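You operate a simulated robot arm through the tools that you are given. There is no shell and no other tool. Be economical: measure what you need, move in short steps, check, and stop when the job is done.

Carry out the task below with a simulated robot arm. There is one attempt and no reset: what you move stays moved.

Task
Print a metre or more with tower C's waves roller, then stop and put both levers off.
Fine: force as the chart says, air slow, ink lever on before the print lever and off after it; under four metres of paper in all.

Only the result counts: the job must be done as asked and must still hold three seconds after the hand-in. Knocking over, shifting, dropping, spilling or breaking anything else fails it.

Robot
A 6-joint arm with a two-finger parallel gripper on a trunk, on a base that drives. Base frame: it is fixed to the floor where the robot stands at the start and does not move with it; the origin is under the middle of the robot, x ahead of it, y to its left, z up. Units: m, degrees, N and s.
With the tool pointing down near the work surface it reaches from about 0.24 to 0.68 m from the robot's upright axis, wherever it stands. Its first joint turns from -166.0 to 166.0 degrees. Places, roughly: air dial of tower C [1.1, 0.8, 1.1]; force chart of tower C [0.8, 0.1, 1.5]; force dial of tower C [0.8, 0, 1.3]; ink lever of tower C [0.6, -0.3, 1.3]; print lever of tower C [0.7, -0.2, 1.3]; printing tower C [1.4, -0.3, 0.9]; speed dial of the small control box [0.5, -0.5, 0.8]. Payload 4.1 kg.
Tool frame: the origin (TCP) lies between the finger pads and is the grasp point; the fingertips stand 0.023 m ahead of it; z points along the fingers, y is the line along which they close. The gripper opens to 0.094 m. The fingers are 0.038 m wide and 0.01 m thick; the gripper's body (0.054 by 0.096 m) begins 0.039 m behind the TCP.
Orientation is told as [roll, pitch, yaw] about the base's x, y, z axes, in that order, counted from this pose: with the fingers straight down and closing along the base's y, the tool's x points along the base's -x, its y along +y and its z along -z.

Tools
- The arm moves only by the tool play_rows. Its argument "moves" is a list that holds one entry, the list of rows, each a list of 6 numbers: the shift along the tool's x, y, z in m, then the turn, a rotation vector about the tool's x, y, z in degrees. In form: [[[x, y, z, ax, ay, az], ...]]. A call has 1 to 12 rows; each row shifts and turns the commanded pose from where the row before left it, along the tool's axes as they then stand. "claw" is the closure, from 0 (fully open) to 1 (shut), set as the call begins (left out, the last holds). Each row takes 0.2 s and may step no farther than 0.05 m and 8.6 degrees from the row before; otherwise, or with a gripper value out of range, the whole call is refused. A pose out of reach is approached as far as the arm can. The call stops where the force on the tool passes 40 N (or 10 N more than at its start, if that is more) or the arm is blocked; 0.2 s more then pass. The fingers move at their own pace (about 0.045 m/s each) and stop on an object; they squeeze with about 43 N. The grip force told is the motor's: it shows also when the fingers shut on nothing. Time passes only in rows, and 0.2 s behind the last, so rows that do not move let the fingers close. It gives the time, the measured TCP pose, the force on the tool (base axes), the opening and the grip force at its end, in the units of the frame above (readings bear some noise), with the torque about the TCP (base axes, N m) and any sound that the robot's microphone picked up, and new pictures: "views" is both (left out), scene, wrist or none.
- Cameras (640 x 400 px; columns grow to the right, rows downward): "scene" is now at [0.0096, 0.1081, 1.5791]; the picture's right is [-0.65, -0.76, 0.00], its down [-0.40, 0.34, -0.85] and it looks along [0.65, -0.56, -0.52] (base axes); focal length 256 px, centre (320, 200). "wrist" rides on the gripper at [0.086, 0.016, -0.075] in the tool frame; the picture's right is [-0.18, 0.98, 0.00], its down [-0.58, -0.11, -0.81] and it looks along [-0.79, -0.15, 0.59] (tool axes); focal length 243 px, centre (320, 200). There is no depth. A picture from a camera that has moved, and an enlarged one, comes with that camera's place and axes in the base frame and with its lens.
- lift_body(by): slides the trunk up (or, below 0, down) by that many m; the arm and the scene camera ride with it, the base frame stays. It gives what a move gives, with no picture.
- drive_base(legs): drives the robot by 1 to 6 legs, each [ahead, turn to the left] in m and degrees, along the robot's own axes; the way and the turn of a leg run together, so that a leg with both is an arc; at most 1.5 m and 180 degrees a leg. The arm and the cameras ride along, it lands a little off, and it stops where it bumps. It gives what a move gives, and a new picture of the scene camera.
- pan_tilt(pan, tilt): turns the head with the scene camera to pan (to the left, within 155 degrees either way) and tilt (down, from -29 to 69), counted from straight ahead of the robot. It gives what a move gives, and a new picture of the scene camera.
- inspect(camera, box): a new picture of the part [left, top, right, bottom] of that camera's present view, enlarged. The clock stands still meanwhile.
- finish_job(): hands the job in; it is judged then, once.

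Work in short steps. Places have to be worked out from the pictures, the camera data and where the tool is seen: move nearer, look again, correct. Check each grasp and each placing, and mend what went wrong. You have 120 turns and 260 pictures in all, those below and enlarged ones among them. Open the gripper and draw the arm clear of the work before you hand the job in, unless the task says otherwise; then end with one line.

The tools are called after "Call:" by a JSON object that holds its "op" and its "data". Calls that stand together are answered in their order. play_rows: Moves the arm, as the interface text tells. Its arguments: {"type":"object","properties":{"moves":{"type":"array","items":{"type":"array","items":{"type":"array","items":{"type":"number"}}}},"claw":{"type":"number"},"views":{"type":"string","enum":["both","scene","wrist","none"]}},"required":["moves"]} The other tools are called the same way: lift_body (by) slides the trunk up or down; drive_base (legs) drives the base; pan_tilt (pan, tilt) turns the head that bears the scene camera; inspect (camera, box) takes an enlarged picture of a part of a camera's view; finish_job () hands the job in.

At the start:

```text
t: 0.0
ee_pos: [0.3849, -0.1923, 1.0007]
orientation: [0.0, -0.1, 0.0]
ft_force: [1.1, -0.2, -0.9]
torque: [-0.03, 0.02, 0.0]
opening: 0.0942
gripper_force: 0.0
trunk travel left (down, up): [-0.525, 0.065]
robot x, y, heading: [-0.0014, 0.0011, -0.3]
head pan, tilt: [-40.8, 31.5]
```

scene: 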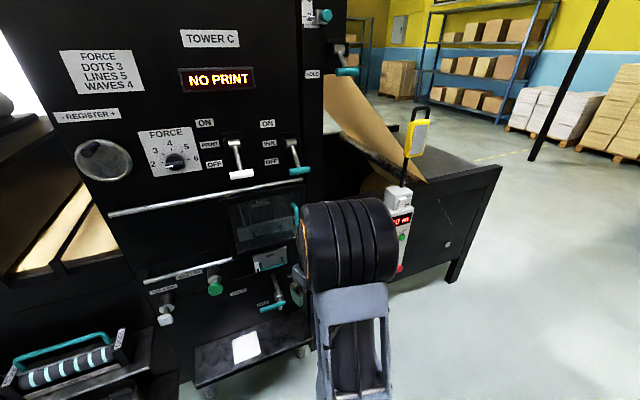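
wrist: 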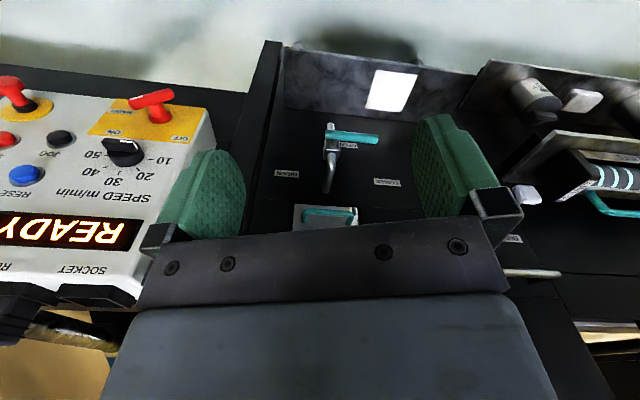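

The scene shows tower C with its force chart and dial, levers, a window and a drawer. I enlarge the panels to read them.

Call:
{"op": "inspect", "data": {"camera": "scene", "box": [50, 20, 350, 208]}}

Call:
{"op": "inspect", "data": {"camera": "scene", "box": [130, 180, 450, 380]}}

Call:
{"op": "inspect", "data": {"camera": "wrist", "box": [0, 50, 320, 250]}}

Call:
{"op": "inspect", "data": {"camera": "wrist", "box": [240, 50, 640, 300]}}

```text
2.13 times, centred on (200, 114) of scene
camera zoom: at [0.0096, 0.1081, 1.5791], right [-0.65, -0.76, 0.0], down [-0.4, 0.34, -0.85], along [0.65, -0.56, -0.52], focal length 544 px, centre (575, 383)
```

zoom: 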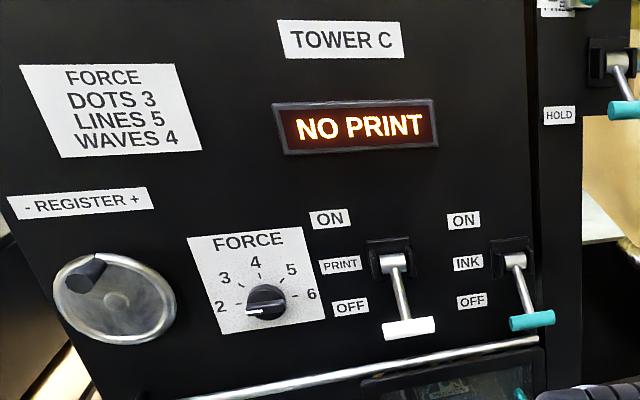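

```text
2.00 times, centred on (290, 280) of scene
camera zoom: at [0.0096, 0.1081, 1.5791], right [-0.65, -0.76, 0.0], down [-0.4, 0.34, -0.85], along [0.65, -0.56, -0.52], focal length 511 px, centre (380, 40)
```

zoom: 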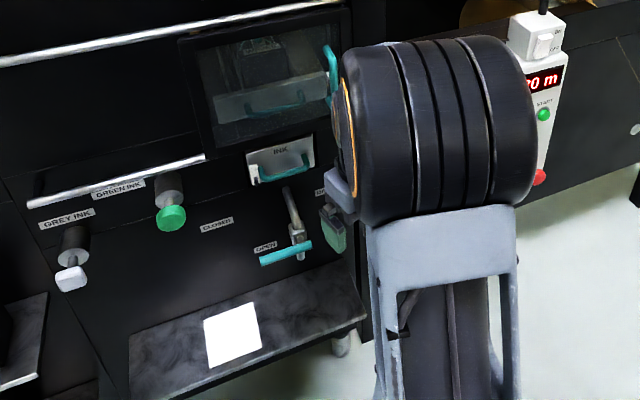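

```text
2.00 times, centred on (160, 150) of wrist
camera zoom: at [0.2969, -0.1752, 1.0739], right [0.18, 0.98, 0.0], down [0.58, -0.11, 0.81], along [0.79, -0.15, -0.59], focal length 485 px, centre (640, 300)
```

zoom: 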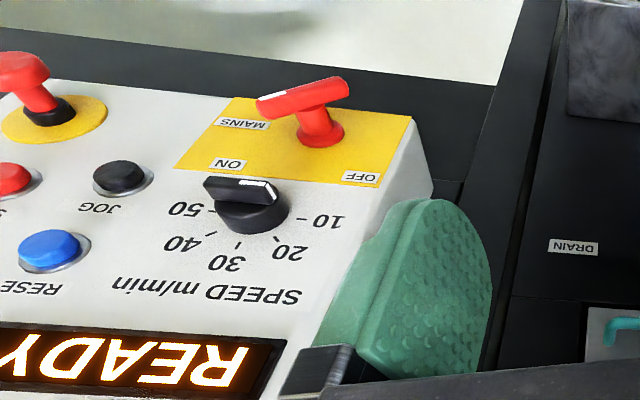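

```text
1.60 times, centred on (440, 175) of wrist
camera zoom: at [0.2969, -0.1752, 1.0739], right [0.18, 0.98, 0.0], down [0.58, -0.11, 0.81], along [0.79, -0.15, -0.59], focal length 388 px, centre (128, 240)
```

zoom: 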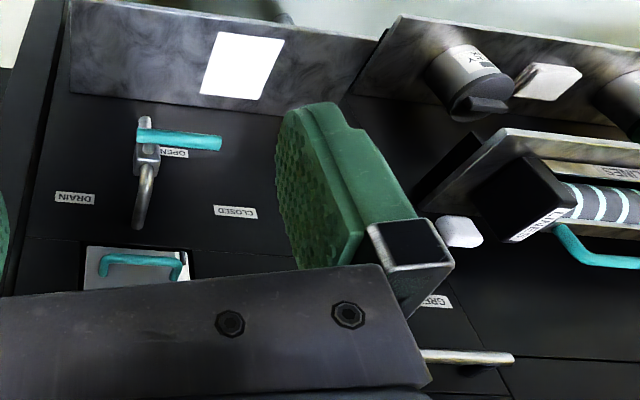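

I need an overview: which rollers lie where, what is in the tower. I pan the head around.

Call:
{"op": "pan_tilt", "data": {"pan": 0, "tilt": 35}}

Call:
{"op": "pan_tilt", "data": {"pan": 50, "tilt": 25}}

Call:
{"op": "pan_tilt", "data": {"pan": -60, "tilt": 10}}

Call:
{"op": "pan_tilt", "data": {"pan": -20, "tilt": -5}}

Call:
{"op": "pan_tilt", "data": {"pan": -10, "tilt": 62}}

```text
t: 1.1
ee_pos: [0.3851, -0.1921, 0.9985]
orientation: [0.0, 0.0, 0.0]
ft_force: [-0.5, -0.4, 0.2]
torque: [-0.03, 0.0, 0.02]
opening: 0.0942
gripper_force: 0.0
trunk travel left (down, up): [-0.525, 0.065]
robot x, y, heading: [-0.0018, 0.0028, 0.2]
head pan, tilt: [0.0, 35.0]
camera scene: at [0.0298, 0.1667, 1.5737], right [0.0, -1.0, 0.0], down [-0.57, 0.0, -0.82], along [0.82, 0.0, -0.57], focal length 256 px, centre (320, 200)
```

scene: 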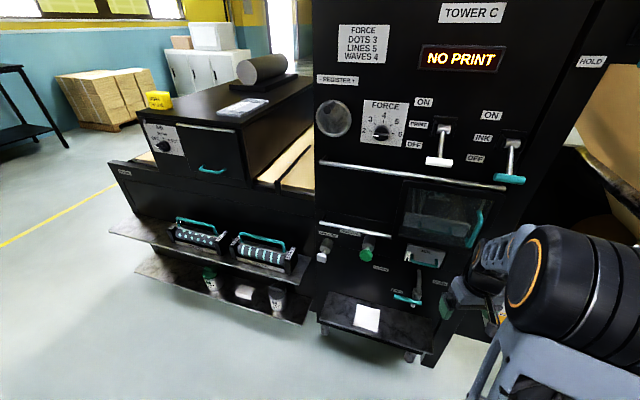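

```text
t: 2.3
ee_pos: [0.3849, -0.1916, 1.0]
orientation: [0.0, 0.1, 0.1]
ft_force: [-0.1, 0.1, -0.5]
torque: [0.02, -0.02, 0.01]
opening: 0.0942
gripper_force: 0.0
trunk travel left (down, up): [-0.525, 0.065]
robot x, y, heading: [-0.0014, -0.0004, 0.1]
head pan, tilt: [50.0, 25.0]
camera scene: at [0.001, 0.2373, 1.5894], right [0.77, -0.64, 0.0], down [-0.27, -0.32, -0.91], along [0.58, 0.69, -0.42], focal length 256 px, centre (320, 200)
```

scene: 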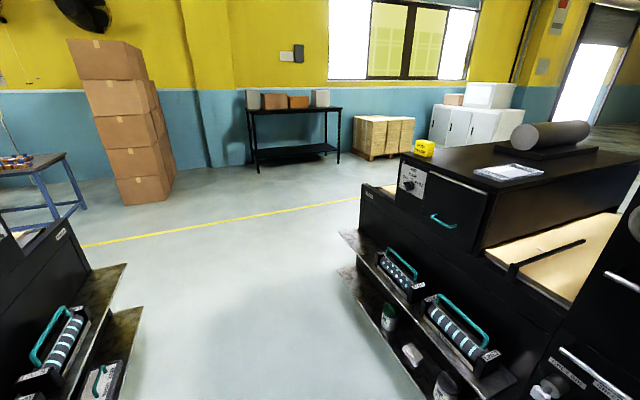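

```text
t: 4.1
ee_pos: [0.384, -0.1918, 1.0006]
orientation: [0.0, 0.0, 0.0]
ft_force: [-0.3, -0.4, 0.9]
torque: [-0.01, 0.01, 0.04]
opening: 0.0939
gripper_force: 0.1
trunk travel left (down, up): [-0.525, 0.065]
robot x, y, heading: [-0.0016, 0.0041, -0.1]
head pan, tilt: [-60.0, 10.0]
camera scene: at [-0.0118, 0.0863, 1.6138], right [-0.87, -0.5, 0.0], down [-0.09, 0.15, -0.98], along [0.49, -0.85, -0.17], focal length 256 px, centre (320, 200)
```

scene: 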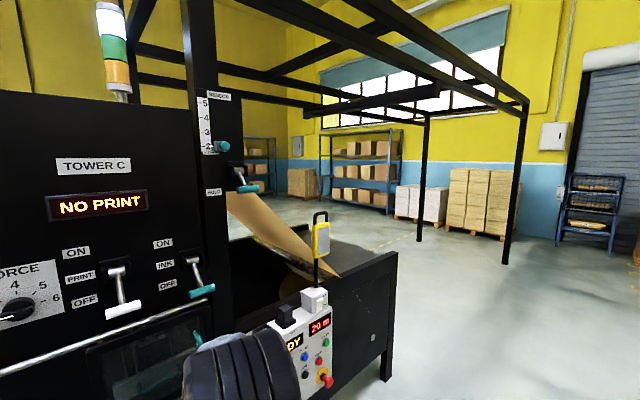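

```text
t: 5.2
ee_pos: [0.385, -0.1917, 1.0007]
orientation: [0.0, 0.0, 0.0]
ft_force: [0.2, -0.2, -0.6]
torque: [0.03, -0.01, 0.01]
opening: 0.0938
gripper_force: 0.0
trunk travel left (down, up): [-0.525, 0.065]
robot x, y, heading: [0.0011, -0.0011, -0.1]
head pan, tilt: [-20.0, -5.0]
camera scene: at [0.0239, 0.1368, 1.6376], right [-0.34, -0.94, 0.0], down [0.08, -0.03, -1.0], along [0.94, -0.34, 0.09], focal length 256 px, centre (320, 200)
```

scene: 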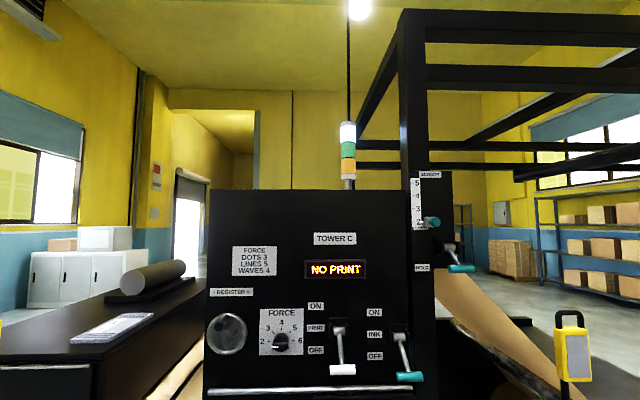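

```text
t: 6.6
ee_pos: [0.3846, -0.1914, 1.0]
orientation: [0.1, 0.1, -0.1]
ft_force: [0.0, 0.3, -0.6]
torque: [-0.01, 0.01, -0.02]
opening: 0.094
gripper_force: 0.0
trunk travel left (down, up): [-0.525, 0.065]
robot x, y, heading: [-0.0027, 0.0016, -0.1]
head pan, tilt: [-10.0, 62.0]
camera scene: at [0.0051, 0.1556, 1.5372], right [-0.17, -0.98, 0.0], down [-0.87, 0.15, -0.47], along [0.46, -0.08, -0.88], focal length 256 px, centre (320, 200)
```

scene: 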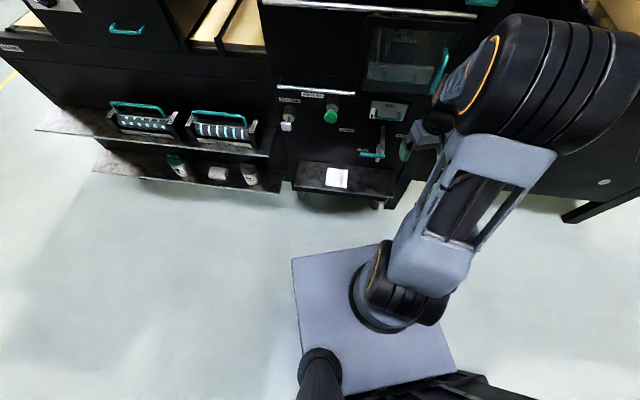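

Dots and lines rollers are on the shelf, so waves may be in the tower. I need close views of the window, drain, right post and dryer.

Call:
{"op": "inspect", "data": {"camera": "scene", "box": [270, 0, 470, 125]}}

Call:
{"op": "inspect", "data": {"camera": "scene", "box": [260, 80, 440, 200]}}

Call:
{"op": "inspect", "data": {"camera": "scene", "box": [90, 80, 290, 200]}}

Call:
{"op": "pan_tilt", "data": {"pan": 30, "tilt": 25}}

Call:
{"op": "inspect", "data": {"camera": "scene", "box": [180, 120, 420, 270]}}

Call:
{"op": "pan_tilt", "data": {"pan": -45, "tilt": 10}}

Call:
{"op": "inspect", "data": {"camera": "scene", "box": [200, 60, 360, 160]}}

Call:
{"op": "inspect", "data": {"camera": "scene", "box": [300, 190, 520, 330]}}

```text
3.20 times, centred on (370, 62) of scene
camera zoom: at [0.0051, 0.1556, 1.5372], right [-0.17, -0.98, 0.0], down [-0.87, 0.15, -0.47], along [0.46, -0.08, -0.88], focal length 818 px, centre (160, 640)
```

zoom: 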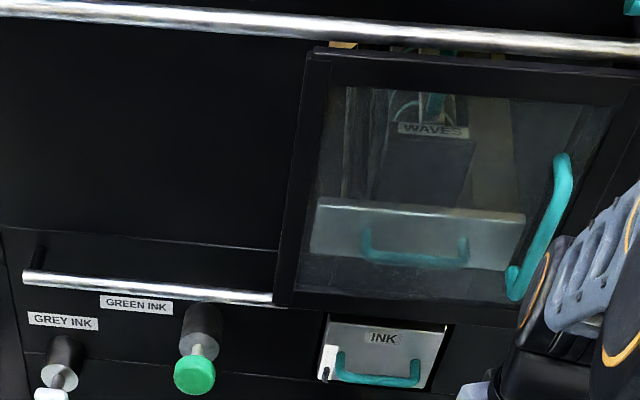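

```text
3.33 times, centred on (350, 140) of scene
camera zoom: at [0.0051, 0.1556, 1.5372], right [-0.17, -0.98, 0.0], down [-0.87, 0.15, -0.47], along [0.46, -0.08, -0.88], focal length 852 px, centre (220, 400)
```

zoom: 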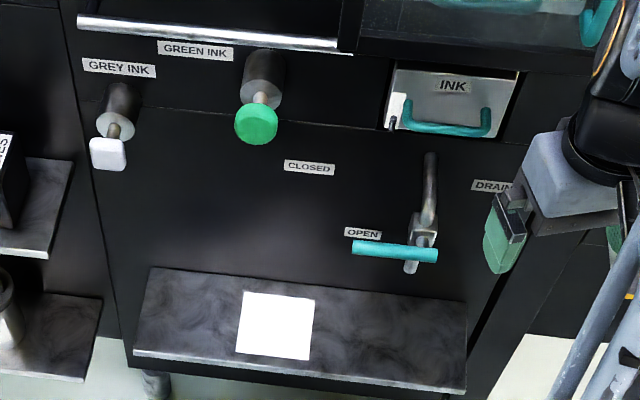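

```text
3.20 times, centred on (190, 140) of scene
camera zoom: at [0.0051, 0.1556, 1.5372], right [-0.17, -0.98, 0.0], down [-0.87, 0.15, -0.47], along [0.46, -0.08, -0.88], focal length 818 px, centre (736, 392)
```

zoom: 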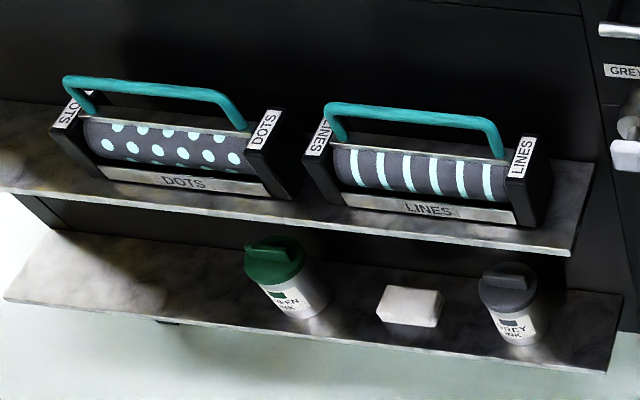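

```text
t: 7.7
ee_pos: [0.3849, -0.1912, 1.0012]
orientation: [-0.1, 0.1, 0.0]
ft_force: [0.5, 0.4, -0.8]
torque: [0.05, 0.0, 0.05]
opening: 0.0943
gripper_force: 0.0
trunk travel left (down, up): [-0.525, 0.065]
robot x, y, heading: [0.0004, -0.0034, 0.2]
head pan, tilt: [30.0, 25.0]
camera scene: at [0.0215, 0.2128, 1.5894], right [0.5, -0.87, 0.0], down [-0.37, -0.21, -0.91], along [0.79, 0.45, -0.42], focal length 256 px, centre (320, 200)
```

scene: 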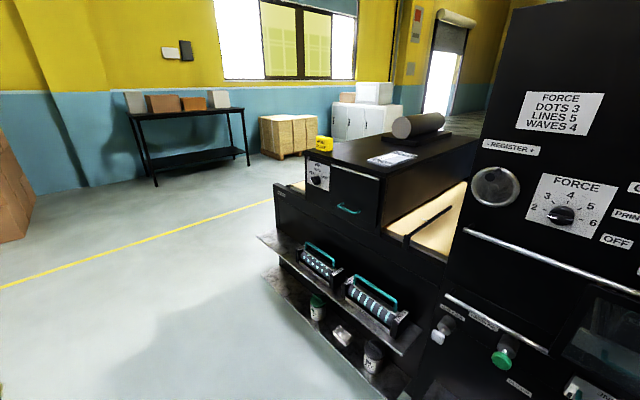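

```text
2.67 times, centred on (300, 195) of scene
camera zoom: at [0.0215, 0.2128, 1.5894], right [0.5, -0.87, 0.0], down [-0.37, -0.21, -0.91], along [0.79, 0.45, -0.42], focal length 682 px, centre (373, 213)
```

zoom: 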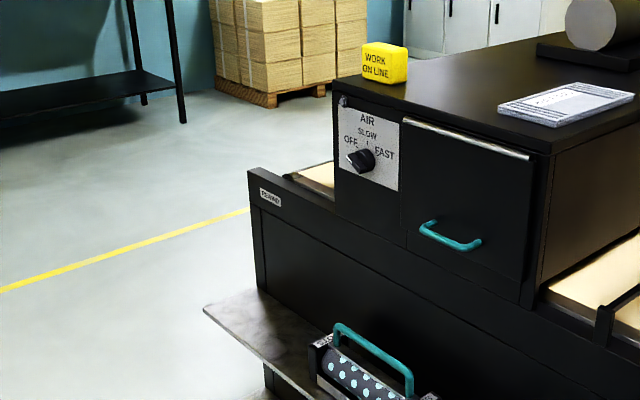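

```text
t: 9.1
ee_pos: [0.3846, -0.1917, 0.9985]
orientation: [-0.1, 0.0, 0.0]
ft_force: [-0.4, -0.3, -0.6]
torque: [0.0, 0.0, -0.05]
opening: 0.094
gripper_force: 0.0
trunk travel left (down, up): [-0.525, 0.065]
robot x, y, heading: [0.0012, 0.0007, -0.1]
head pan, tilt: [-45.0, 10.0]
camera scene: at [0.0075, 0.1011, 1.6138], right [-0.71, -0.71, 0.0], down [-0.12, 0.12, -0.98], along [0.7, -0.7, -0.17], focal length 256 px, centre (320, 200)
```

scene: 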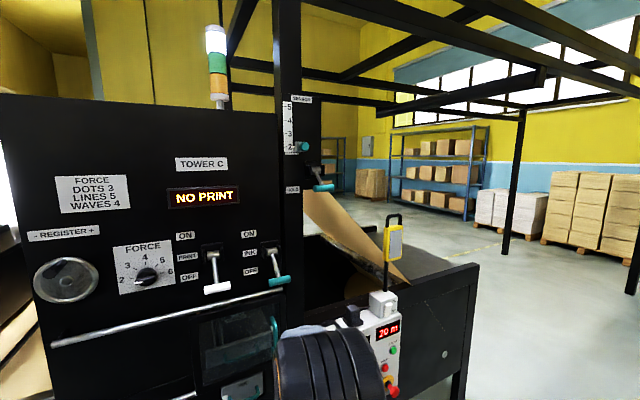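

```text
4.00 times, centred on (280, 110) of scene
camera zoom: at [0.0075, 0.1011, 1.6138], right [-0.71, -0.71, 0.0], down [-0.12, 0.12, -0.98], along [0.7, -0.7, -0.17], focal length 1023 px, centre (480, 560)
```

zoom: 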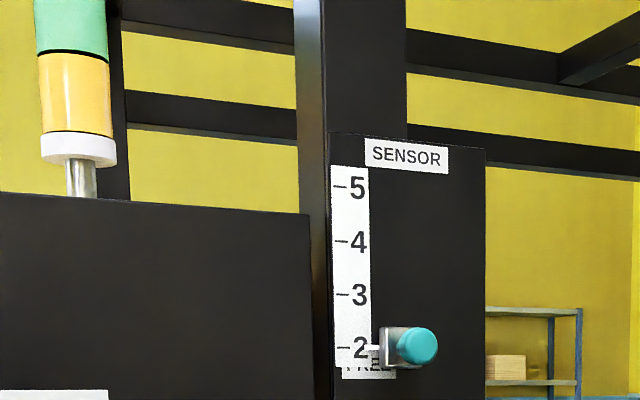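

```text
2.86 times, centred on (410, 260) of scene
camera zoom: at [0.0075, 0.1011, 1.6138], right [-0.71, -0.71, 0.0], down [-0.12, 0.12, -0.98], along [0.7, -0.7, -0.17], focal length 731 px, centre (63, 29)
```

zoom: 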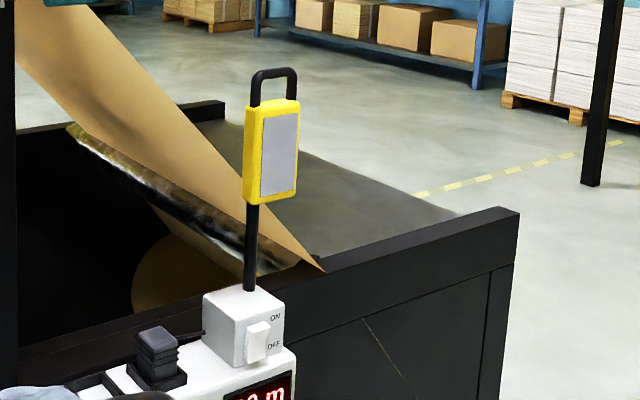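

Waves roller is already in the tower, force is at 2, air at OFF, both levers off, and the drain handle lies by OPEN. I turn the gripper half round its axis so that, once pointing forward, its camera rides on top.

Call:
{"op": "play_rows", "data": {"moves": [[[0, 0, 0, 0, 0, 8.2], [0, 0, 0, 0, 0, 8.2], [0, 0, 0, 0, 0, 8.2], [0, 0, 0, 0, 0, 8.2], [0, 0, 0, 0, 0, 8.2], [0, 0, 0, 0, 0, 8.2], [0, 0, 0, 0, 0, 8.2], [0, 0, 0, 0, 0, 8.2], [0, 0, 0, 0, 0, 8.2], [0, 0, 0, 0, 0, 8.2], [0, 0, 0, 0, 0, 8.2]]], "views": "none"}}

Call:
{"op": "play_rows", "data": {"moves": [[[0, 0, 0, 0, 0, 8.2], [0, 0, 0, 0, 0, 8.2], [0, 0, 0, 0, 0, 8.2], [0, 0, 0, 0, 0, 8.2], [0, 0, 0, 0, 0, 8.2], [0, 0, 0, 0, 0, 8.2], [0, 0, 0, 0, 0, 8.2], [0, 0, 0, 0, 0, 8.2], [0, 0, 0, 0, 0, 8.2], [0, 0, 0, 0, 0, 8.2], [0, 0, 0, 0, 0, 8.2]]], "views": "both"}}

```text
t: 11.5
ee_pos: [0.384, -0.1917, 1.0003]
orientation: [0.0, 0.0, -90.4]
ft_force: [-0.9, 0.4, 0.2]
torque: [-0.01, -0.02, 0.01]
opening: 0.094
gripper_force: 0.2
trunk travel left (down, up): [-0.525, 0.065]
robot x, y, heading: [-0.0002, 0.0018, 0.1]
head pan, tilt: [-45.0, 10.0]
```

```text
t: 13.9
ee_pos: [0.3861, -0.1907, 1.0006]
orientation: [0.0, 0.0, 179.4]
ft_force: [0.9, 0.9, 0.4]
torque: [0.01, 0.03, 0.02]
opening: 0.0942
gripper_force: 0.1
trunk travel left (down, up): [-0.525, 0.065]
robot x, y, heading: [0.0001, -0.0024, -0.3]
head pan, tilt: [-45.0, 10.0]
camera scene: at [0.0074, 0.1011, 1.6138], right [-0.71, -0.71, 0.0], down [-0.12, 0.12, -0.98], along [0.7, -0.7, -0.17], focal length 256 px, centre (320, 200)
camera wrist: at [0.4697, -0.208, 1.0742], right [-0.19, -0.98, 0.0], down [-0.58, 0.11, 0.81], along [-0.79, 0.16, -0.59], focal length 243 px, centre (320, 200)
```

scene: 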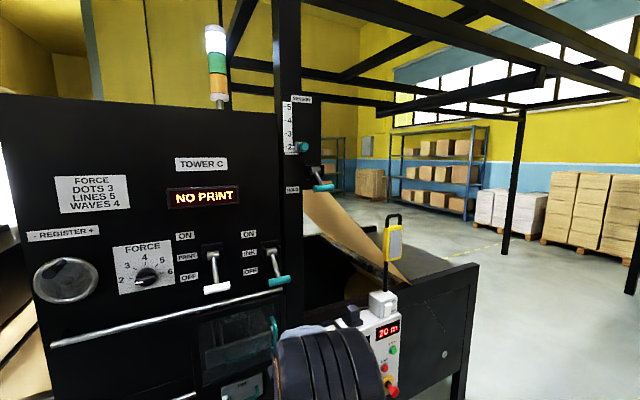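
wrist: 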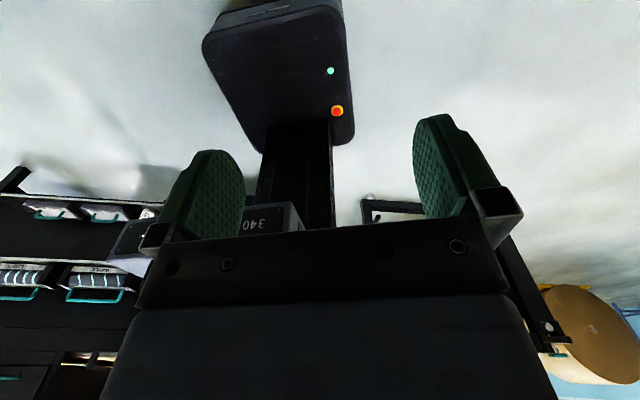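

The turn worked. Now I pitch the fingers forward (tool z to base +x), raising slightly.

Call:
{"op": "play_rows", "data": {"moves": [[[0, 0, 0, 0, 8.2, 0], [0, 0, 0, 0, 8.2, 0], [0, 0, 0, 0, 8.2, 0], [0, 0, 0, 0, 8.2, 0], [0, 0, 0, 0, 8.2, 0], [0, 0, 0, 0, 8.2, 0], [0, 0, 0, 0, 8.2, 0], [0, 0, 0, 0, 8.2, 0], [0, 0, 0, 0, 8.2, 0], [0, 0, 0, 0, 8.2, 0], [0, 0, 0, 0, 8.0, 0]]]}}

```text
t: 16.3
ee_pos: [0.3877, -0.1939, 1.0009]
orientation: [153.3, 89.9, -27.3]
ft_force: [-0.3, 0.1, -0.1]
torque: [0.03, 0.01, -0.04]
opening: 0.0939
gripper_force: 0.1
out of reach, approached as far as the arm can: row 8
trunk travel left (down, up): [-0.525, 0.065]
robot x, y, heading: [-0.0003, 0.001, 0.2]
head pan, tilt: [-45.0, 10.0]
camera scene: at [0.0075, 0.1009, 1.6139], right [-0.71, -0.71, 0.0], down [-0.12, 0.12, -0.98], along [0.7, -0.7, -0.17], focal length 256 px, centre (320, 200)
camera wrist: at [0.3111, -0.2106, 1.0856], right [-0.01, -0.98, -0.18], down [-0.8, 0.12, -0.58], along [0.59, 0.14, -0.79], focal length 243 px, centre (320, 200)
```

scene: 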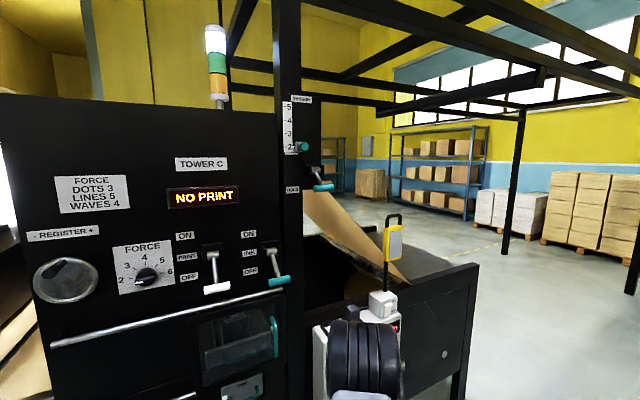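
wrist: 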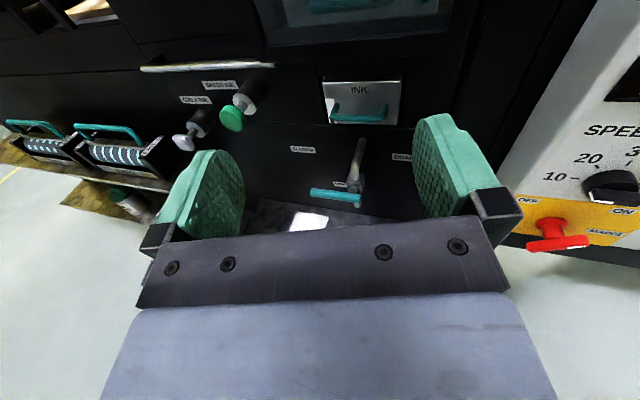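

Now pointing forward, camera upright. I enlarge the drain and window, and look at the control box.

Call:
{"op": "inspect", "data": {"camera": "wrist", "box": [240, 60, 440, 185]}}

Call:
{"op": "inspect", "data": {"camera": "wrist", "box": [280, 110, 420, 220]}}

Call:
{"op": "inspect", "data": {"camera": "wrist", "box": [440, 0, 640, 270]}}

Call:
{"op": "inspect", "data": {"camera": "scene", "box": [190, 290, 290, 400]}}

```text
3.20 times, centred on (340, 122) of wrist
camera zoom: at [0.3111, -0.2106, 1.0856], right [-0.01, -0.98, -0.18], down [-0.8, 0.12, -0.58], along [0.59, 0.14, -0.79], focal length 776 px, centre (256, 448)
```

zoom: 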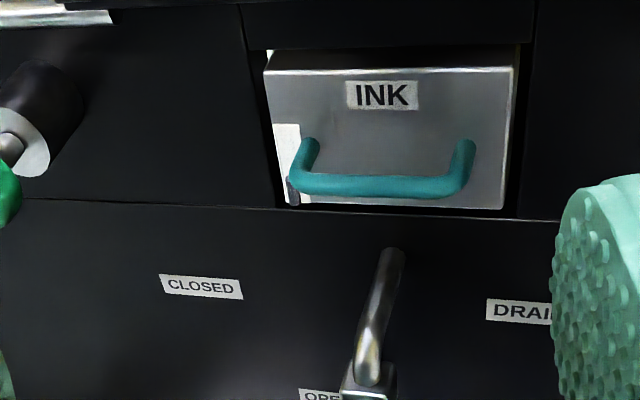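

```text
3.64 times, centred on (350, 165) of wrist
camera zoom: at [0.3111, -0.2106, 1.0856], right [-0.01, -0.98, -0.18], down [-0.8, 0.12, -0.58], along [0.59, 0.14, -0.79], focal length 882 px, centre (211, 327)
```

zoom: 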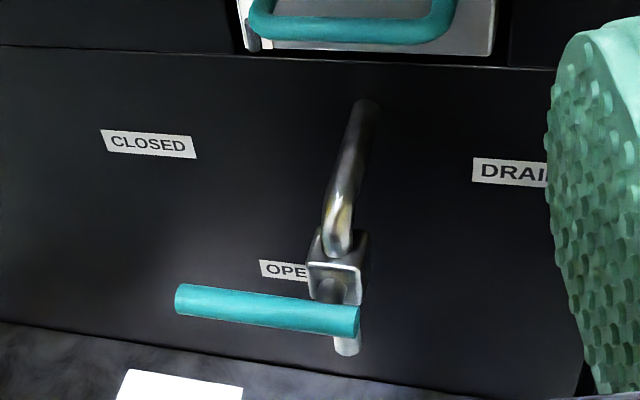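

```text
1.48 times, centred on (540, 135) of wrist
camera zoom: at [0.3111, -0.2106, 1.0856], right [-0.01, -0.98, -0.18], down [-0.8, 0.12, -0.58], along [0.59, 0.14, -0.79], focal length 359 px, centre (-6, 296)
```

zoom: 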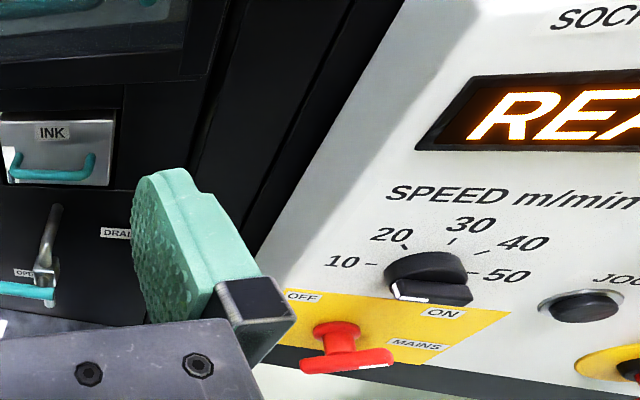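

```text
3.64 times, centred on (240, 345) of scene
camera zoom: at [0.0075, 0.1009, 1.6139], right [-0.71, -0.71, 0.0], down [-0.12, 0.12, -0.98], along [0.7, -0.7, -0.17], focal length 930 px, centre (611, -327)
```

zoom: 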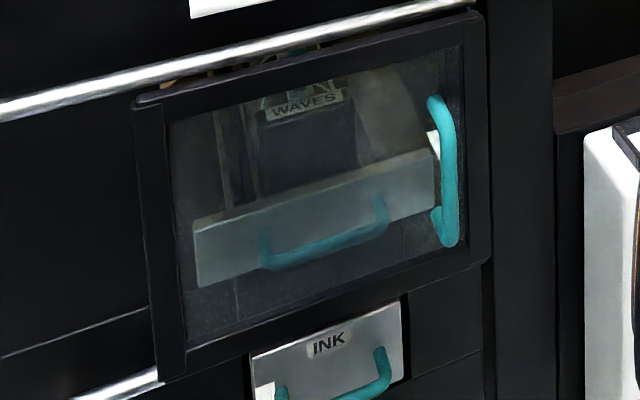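

The drain handle points left by the OPEN label and a small sight gauge is on the ink tray; I need a closer look. I move forward and down.

Call:
{"op": "play_rows", "data": {"moves": [[[-0.04, 0, 0.02, 0, 0, 0], [-0.04, 0, 0.03, 0, 0, 0], [-0.04, 0, 0.03, 0, 0, 0], [-0.035, 0, 0.02, 0, 0, 0]]], "views": "wrist"}}

Call:
{"op": "inspect", "data": {"camera": "wrist", "box": [220, 20, 460, 230]}}

```text
t: 17.3
ee_pos: [0.4871, -0.1958, 0.8424]
orientation: [138.1, 90.0, -42.4]
ft_force: [0.8, 0.4, 0.6]
torque: [0.01, 0.03, -0.01]
opening: 0.0941
gripper_force: 0.1
trunk travel left (down, up): [-0.525, 0.065]
robot x, y, heading: [0.0003, 0.002, 0.2]
head pan, tilt: [-45.0, 10.0]
camera wrist: at [0.4105, -0.2123, 0.9297], right [-0.01, -0.98, -0.18], down [-0.81, 0.11, -0.58], along [0.59, 0.14, -0.79], focal length 243 px, centre (320, 200)
```

wrist: 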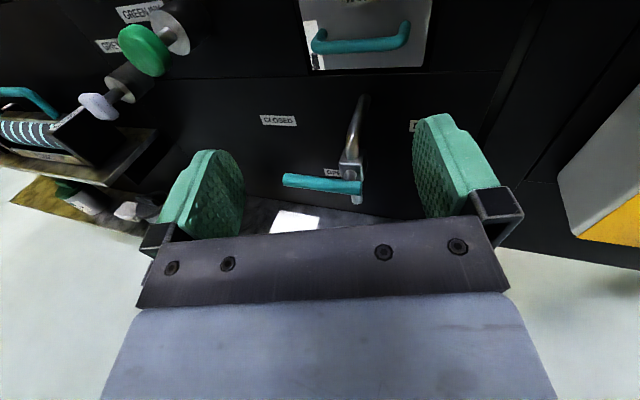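

```text
1.90 times, centred on (340, 125) of wrist
camera zoom: at [0.4105, -0.2123, 0.9297], right [-0.01, -0.98, -0.18], down [-0.81, 0.11, -0.58], along [0.59, 0.14, -0.79], focal length 462 px, centre (282, 343)
```

zoom: 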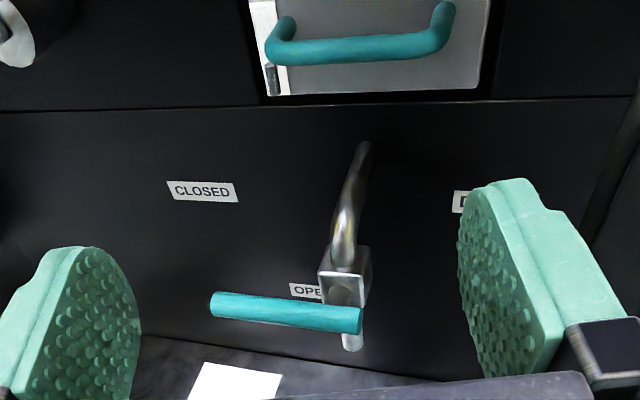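

By triangulating, the drain handle is at z≈0.70 pointing left, level with the CLOSED label (OPEN is below) — so it's closed. I check the ink tray gauge closer from a higher position and back off.

Call:
{"op": "play_rows", "data": {"moves": [[[0.05, 0, 0, 0, 0, 0], [0.05, 0, 0, 0, 0, 0], [0.05, 0, 0, 0, 0, 0], [0.05, 0, -0.03, 0, 0, 0], [0.05, 0, -0.03, 0, 0, 0], [0.05, 0, -0.03, 0, 0, 0]]], "views": "wrist"}}

Call:
{"op": "inspect", "data": {"camera": "wrist", "box": [240, 60, 460, 200]}}

Call:
{"op": "inspect", "data": {"camera": "wrist", "box": [320, 130, 420, 195]}}

Call:
{"op": "inspect", "data": {"camera": "wrist", "box": [480, 60, 640, 200]}}

```text
refused: row 4 steps farther than a row can; nothing moved
```

```text
2.86 times, centred on (350, 130) of wrist
camera zoom: at [0.4105, -0.2123, 0.9297], right [-0.01, -0.98, -0.18], down [-0.81, 0.11, -0.58], along [0.59, 0.14, -0.79], focal length 693 px, centre (234, 400)
```

zoom: 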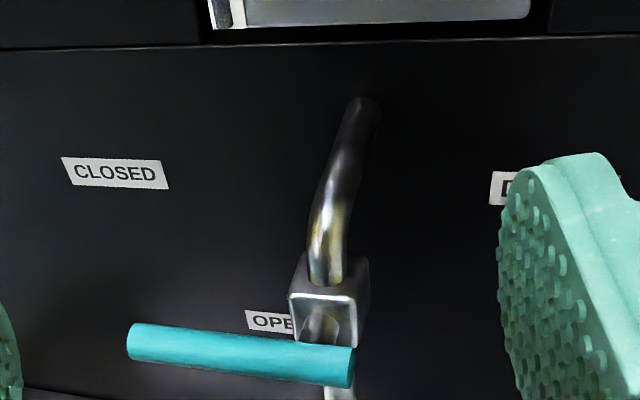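

```text
6.15 times, centred on (370, 162) of wrist
camera zoom: at [0.4105, -0.2123, 0.9297], right [-0.01, -0.98, -0.18], down [-0.81, 0.11, -0.58], along [0.59, 0.14, -0.79], focal length 1493 px, centre (12, 431)
```

zoom: 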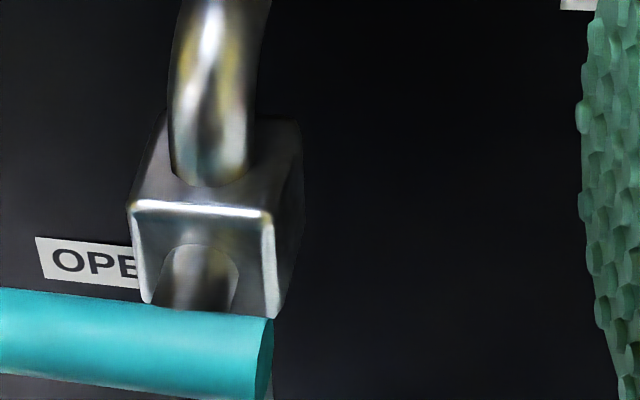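

```text
2.86 times, centred on (560, 130) of wrist
camera zoom: at [0.4105, -0.2123, 0.9297], right [-0.01, -0.98, -0.18], down [-0.81, 0.11, -0.58], along [0.59, 0.14, -0.79], focal length 693 px, centre (-366, 400)
```

zoom: 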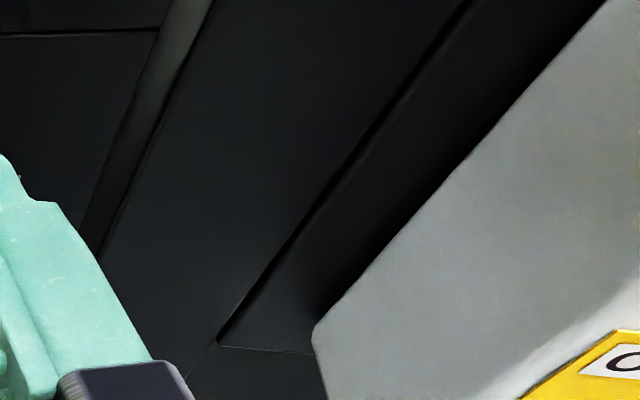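

Raise in smaller steps, moving back a little.

Call:
{"op": "play_rows", "data": {"moves": [[[0.045, 0, -0.01, 0, 0, 0], [0.045, 0, -0.01, 0, 0, 0], [0.045, 0, -0.01, 0, 0, 0], [0.045, 0, -0.01, 0, 0, 0], [0.045, 0, -0.01, 0, 0, 0], [0.045, 0, -0.01, 0, 0, 0]]], "views": "wrist"}}

Call:
{"op": "inspect", "data": {"camera": "wrist", "box": [240, 60, 460, 200]}}

Call:
{"op": "inspect", "data": {"camera": "wrist", "box": [440, 0, 640, 270]}}

```text
t: 18.7
ee_pos: [0.4272, -0.1942, 1.1176]
orientation: [5.0, 89.9, -175.2]
ft_force: [0.4, -0.7, -0.5]
torque: [0.03, -0.02, 0.01]
opening: 0.0939
gripper_force: 0.0
trunk travel left (down, up): [-0.525, 0.065]
robot x, y, heading: [0.0008, -0.0006, -0.1]
head pan, tilt: [-45.0, 10.0]
camera wrist: at [0.3495, -0.2107, 1.2045], right [-0.01, -0.98, -0.18], down [-0.81, 0.11, -0.58], along [0.59, 0.14, -0.79], focal length 243 px, centre (320, 200)
```

wrist: 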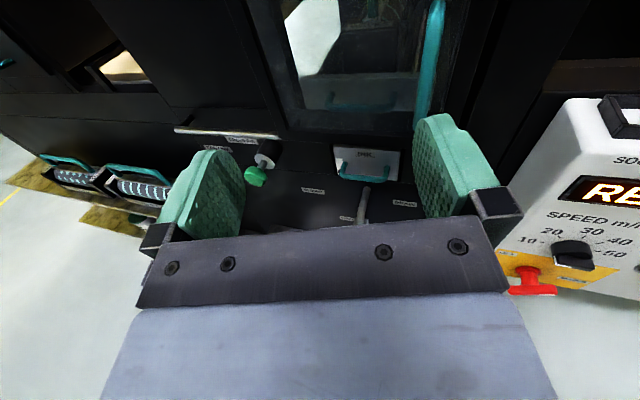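

```text
2.86 times, centred on (350, 130) of wrist
camera zoom: at [0.3495, -0.2107, 1.2045], right [-0.01, -0.98, -0.18], down [-0.81, 0.11, -0.58], along [0.59, 0.14, -0.79], focal length 693 px, centre (234, 400)
```

zoom: 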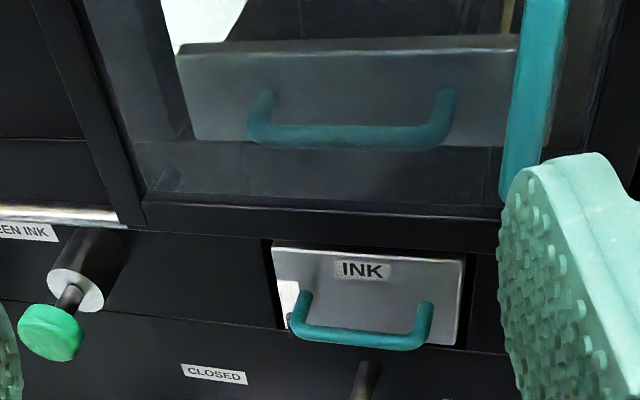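

```text
1.48 times, centred on (540, 135) of wrist
camera zoom: at [0.3495, -0.2107, 1.2045], right [-0.01, -0.98, -0.18], down [-0.81, 0.11, -0.58], along [0.59, 0.14, -0.79], focal length 359 px, centre (-6, 296)
```

zoom: 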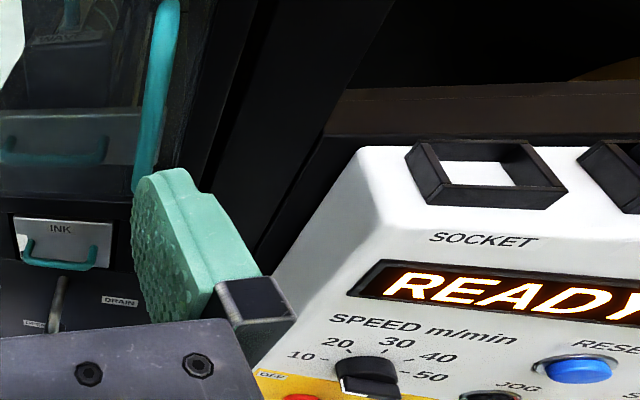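

I now look at the control box with the scene camera.

Call:
{"op": "pan_tilt", "data": {"pan": -52, "tilt": 40}}

```text
t: 19.7
ee_pos: [0.4267, -0.1948, 1.1172]
orientation: [178.0, 89.9, -2.3]
ft_force: [-0.2, -0.5, -0.2]
torque: [-0.02, -0.01, 0.03]
opening: 0.0939
gripper_force: 0.0
trunk travel left (down, up): [-0.525, 0.065]
robot x, y, heading: [0.0016, 0.0016, 0.1]
head pan, tilt: [-52.0, 40.0]
camera scene: at [-0.006, 0.0998, 1.5662], right [-0.79, -0.62, 0.0], down [-0.4, 0.51, -0.77], along [0.47, -0.6, -0.64], focal length 256 px, centre (320, 200)
```

scene: 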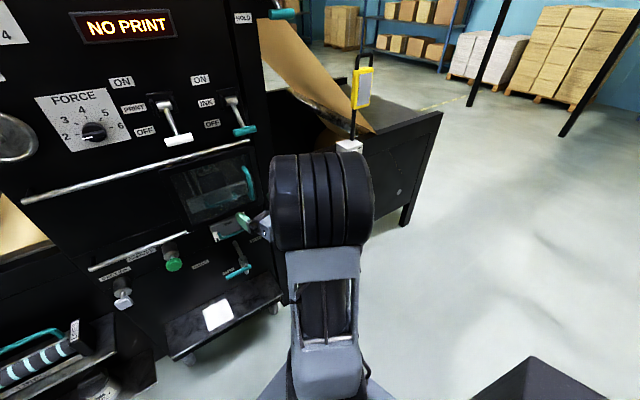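

The arm blocks the box. I move the arm toward the force dial (about [0.71, 0, 1.33]) and keep back from the panel.

Call:
{"op": "play_rows", "data": {"moves": [[[0.03, -0.035, 0, 0, 0, 0], [0.03, -0.035, 0, 0, 0, 0], [0.03, -0.035, 0, 0, 0, 0], [0.03, -0.035, 0.01, 0, 0, 0], [0.03, -0.035, 0.02, 0, 0, 0], [0.03, -0.02, 0.02, 0, 0, 0]]], "views": "both"}}

```text
refused: row 5 steps farther than a row can; nothing moved
```

Smaller rows.

Call:
{"op": "play_rows", "data": {"moves": [[[0.03, -0.035, 0, 0, 0, 0], [0.03, -0.035, 0, 0, 0, 0], [0.03, -0.035, 0, 0, 0, 0], [0.03, -0.035, 0.01, 0, 0, 0], [0.03, -0.03, 0.02, 0, 0, 0], [0.03, -0.02, 0.02, 0, 0, 0]]], "views": "both"}}

```text
t: 21.1
ee_pos: [0.4924, -0.0294, 1.3047]
orientation: [-13.1, 89.9, 166.9]
ft_force: [-0.2, -0.7, 0.8]
torque: [0.01, 0.0, -0.01]
opening: 0.0941
gripper_force: 0.1
out of reach, approached as far as the arm can: row 1, 2, 3, 6
trunk travel left (down, up): [-0.525, 0.065]
robot x, y, heading: [-0.0006, -0.0007, 0.1]
head pan, tilt: [-52.0, 40.0]
camera scene: at [-0.0058, 0.0998, 1.5661], right [-0.79, -0.62, 0.0], down [-0.4, 0.51, -0.77], along [0.47, -0.6, -0.64], focal length 256 px, centre (320, 200)
camera wrist: at [0.4154, -0.0449, 1.3911], right [0.0, -0.98, -0.18], down [-0.81, 0.11, -0.58], along [0.59, 0.15, -0.79], focal length 243 px, centre (320, 200)
```

scene: 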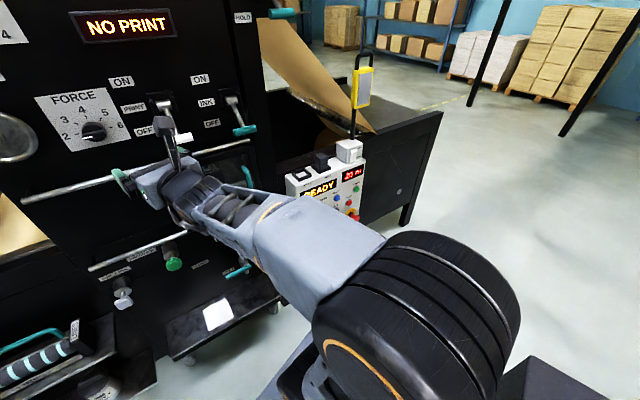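
wrist: 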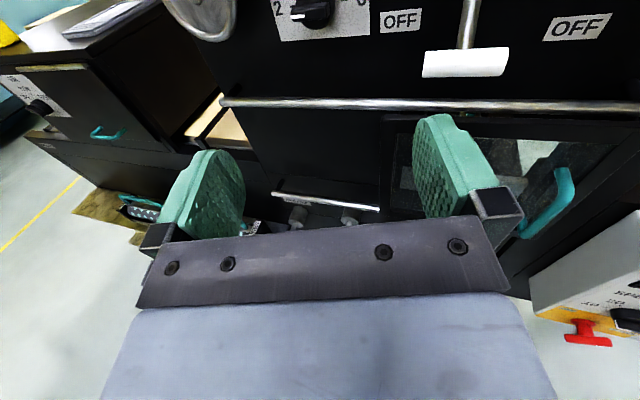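

Call:
{"op": "inspect", "data": {"camera": "scene", "box": [275, 130, 385, 230]}}

Call:
{"op": "inspect", "data": {"camera": "scene", "box": [30, 60, 270, 180]}}

```text
4.00 times, centred on (330, 180) of scene
camera zoom: at [-0.0058, 0.0998, 1.5661], right [-0.79, -0.62, 0.0], down [-0.4, 0.51, -0.77], along [0.47, -0.6, -0.64], focal length 1023 px, centre (280, 280)
```

zoom: 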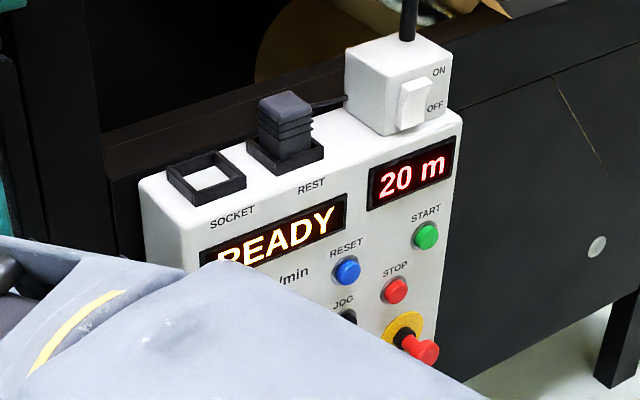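

```text
2.67 times, centred on (150, 120) of scene
camera zoom: at [-0.0058, 0.0998, 1.5661], right [-0.79, -0.62, 0.0], down [-0.4, 0.51, -0.77], along [0.47, -0.6, -0.64], focal length 682 px, centre (773, 413)
```

zoom: 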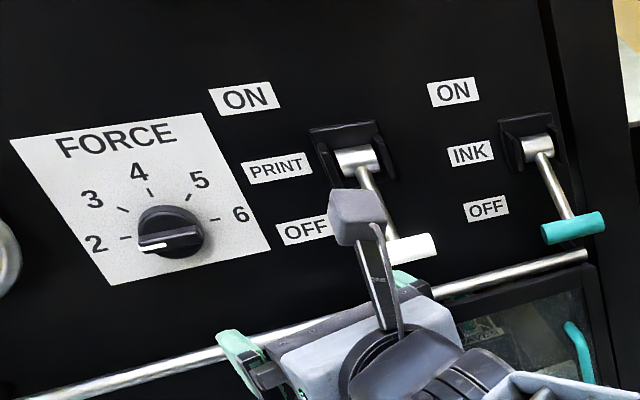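

Plug is in REST, display READY, force 2. I look at the FREE/HOLD lever on the post.

Call:
{"op": "pan_tilt", "data": {"pan": -40, "tilt": 5}}

Call:
{"op": "inspect", "data": {"camera": "scene", "box": [260, 60, 420, 220]}}

```text
t: 22.1
ee_pos: [0.4912, -0.0287, 1.3031]
orientation: [2.6, 89.9, -177.6]
ft_force: [-0.4, -0.2, 0.0]
torque: [0.01, -0.03, 0.01]
opening: 0.0937
gripper_force: 0.1
trunk travel left (down, up): [-0.525, 0.065]
robot x, y, heading: [-0.0025, -0.0003, 0.0]
head pan, tilt: [-40.0, 5.0]
camera scene: at [0.012, 0.1078, 1.6218], right [-0.64, -0.77, 0.0], down [-0.07, 0.06, -1.0], along [0.76, -0.64, -0.09], focal length 256 px, centre (320, 200)
```

scene: 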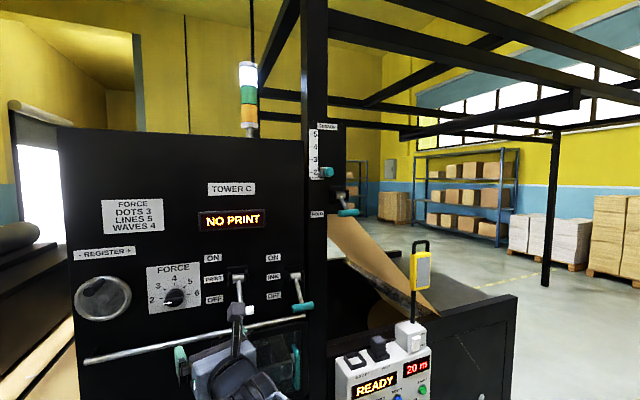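

```text
2.50 times, centred on (340, 140) of scene
camera zoom: at [0.012, 0.1078, 1.6218], right [-0.64, -0.77, 0.0], down [-0.07, 0.06, -1.0], along [0.76, -0.64, -0.09], focal length 639 px, centre (270, 350)
```

zoom: 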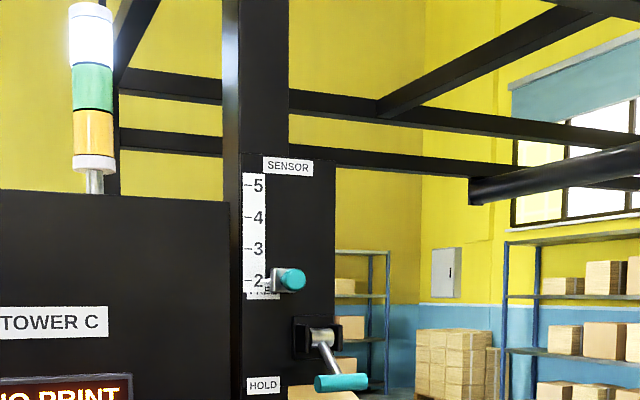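

By the lever's position, HOLD merely clamps the sensor slide; leave it. Now roll the gripper -90° so the fingers close vertically across the force knob's bar, to be turned +90° (2→4).

Call:
{"op": "play_rows", "data": {"moves": [[[0, 0, 0, 0, 0, -8.2], [0, 0, 0, 0, 0, -8.2], [0, 0, 0, 0, 0, -8.2], [0, 0, 0, 0, 0, -8.2], [0, 0, 0, 0, 0, -8.2], [0, 0, 0, 0, 0, -8.2], [0, 0, 0, 0, 0, -8.2], [0, 0, 0, 0, 0, -8.2], [0, 0, 0, 0, 0, -8.2], [0, 0, 0, 0, 0, -8.2], [0, 0, 0, 0, 0, -8.0]]], "views": "both"}}

```text
t: 24.5
ee_pos: [0.4922, -0.0291, 1.3038]
orientation: [89.9, -0.2, -90.1]
ft_force: [0.8, 0.3, -0.3]
torque: [0.03, -0.04, 0.02]
opening: 0.0938
gripper_force: 0.0
trunk travel left (down, up): [-0.525, 0.065]
robot x, y, heading: [-0.0005, 0.0034, -0.1]
head pan, tilt: [-40.0, 5.0]
camera scene: at [0.012, 0.1078, 1.6219], right [-0.64, -0.77, 0.0], down [-0.07, 0.06, -1.0], along [0.76, -0.64, -0.09], focal length 256 px, centre (320, 200)
camera wrist: at [0.415, 0.0575, 1.3195], right [0.0, -0.18, 0.98], down [-0.81, -0.58, -0.11], along [0.59, -0.79, -0.15], focal length 243 px, centre (320, 200)
```

scene: 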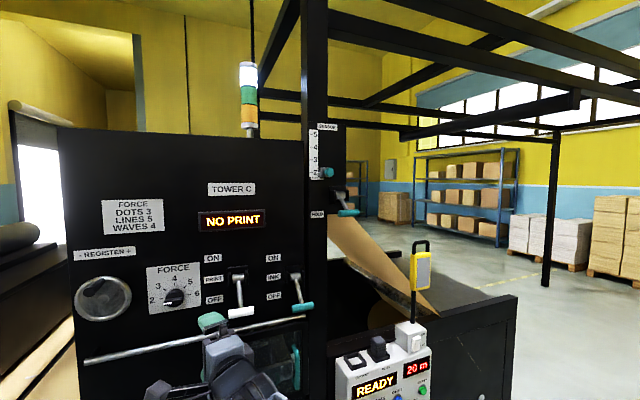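
wrist: 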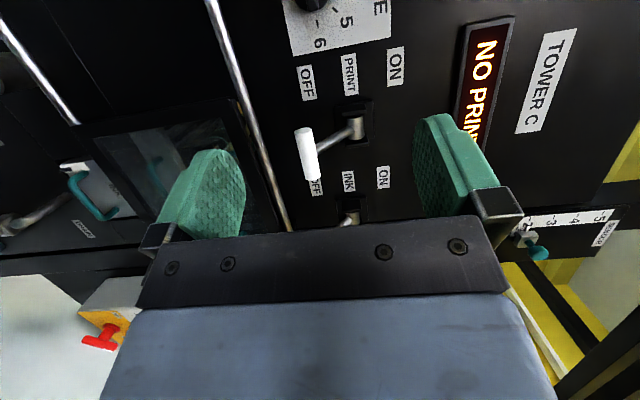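

The knob is close to the tool axis. I advance 0.1 m for a better fix.

Call:
{"op": "play_rows", "data": {"moves": [[[0, 0, 0.04, 0, 0, 0], [0, 0, 0.04, 0, 0, 0], [0, 0, 0.03, 0, 0, 0]]], "views": "both"}}

Call:
{"op": "inspect", "data": {"camera": "wrist", "box": [220, 0, 420, 125]}}

```text
t: 25.3
ee_pos: [0.602, -0.0427, 1.3053]
orientation: [89.9, 0.1, -90.0]
ft_force: [0.3, 1.0, -0.8]
torque: [-0.05, 0.03, -0.02]
opening: 0.0939
gripper_force: 0.1
out of reach, approached as far as the arm can: row 1, 2
trunk travel left (down, up): [-0.525, 0.065]
robot x, y, heading: [-0.0007, -0.0002, -0.0]
head pan, tilt: [-40.0, 5.0]
camera scene: at [0.0123, 0.1078, 1.6219], right [-0.64, -0.77, 0.0], down [-0.07, 0.06, -1.0], along [0.76, -0.64, -0.09], focal length 256 px, centre (320, 200)
camera wrist: at [0.525, 0.0451, 1.3227], right [0.0, -0.18, 0.98], down [-0.81, -0.58, -0.11], along [0.59, -0.79, -0.15], focal length 243 px, centre (320, 200)
```

scene: 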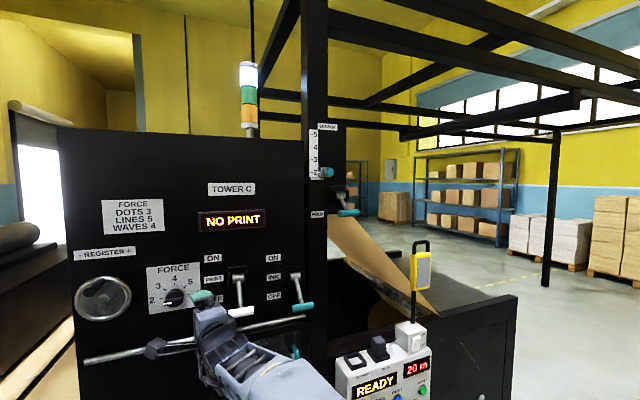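
wrist: 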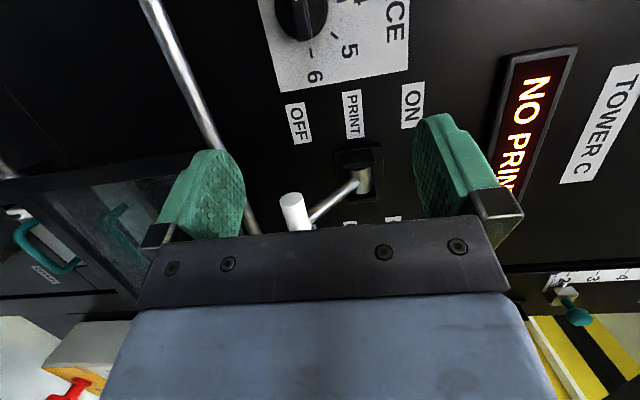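

```text
3.20 times, centred on (320, 62) of wrist
camera zoom: at [0.525, 0.0451, 1.3227], right [0.0, -0.18, 0.98], down [-0.81, -0.58, -0.11], along [0.59, -0.79, -0.15], focal length 776 px, centre (320, 640)
```

zoom: 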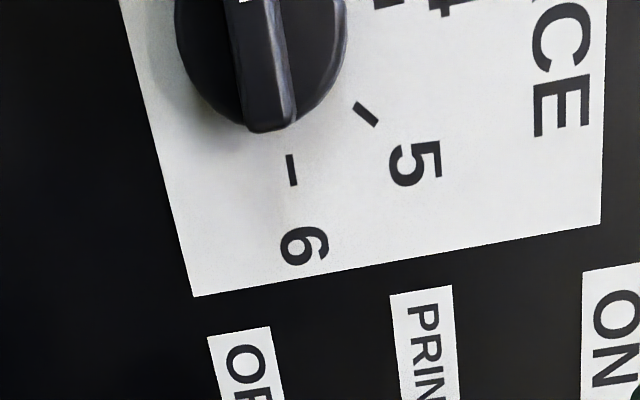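

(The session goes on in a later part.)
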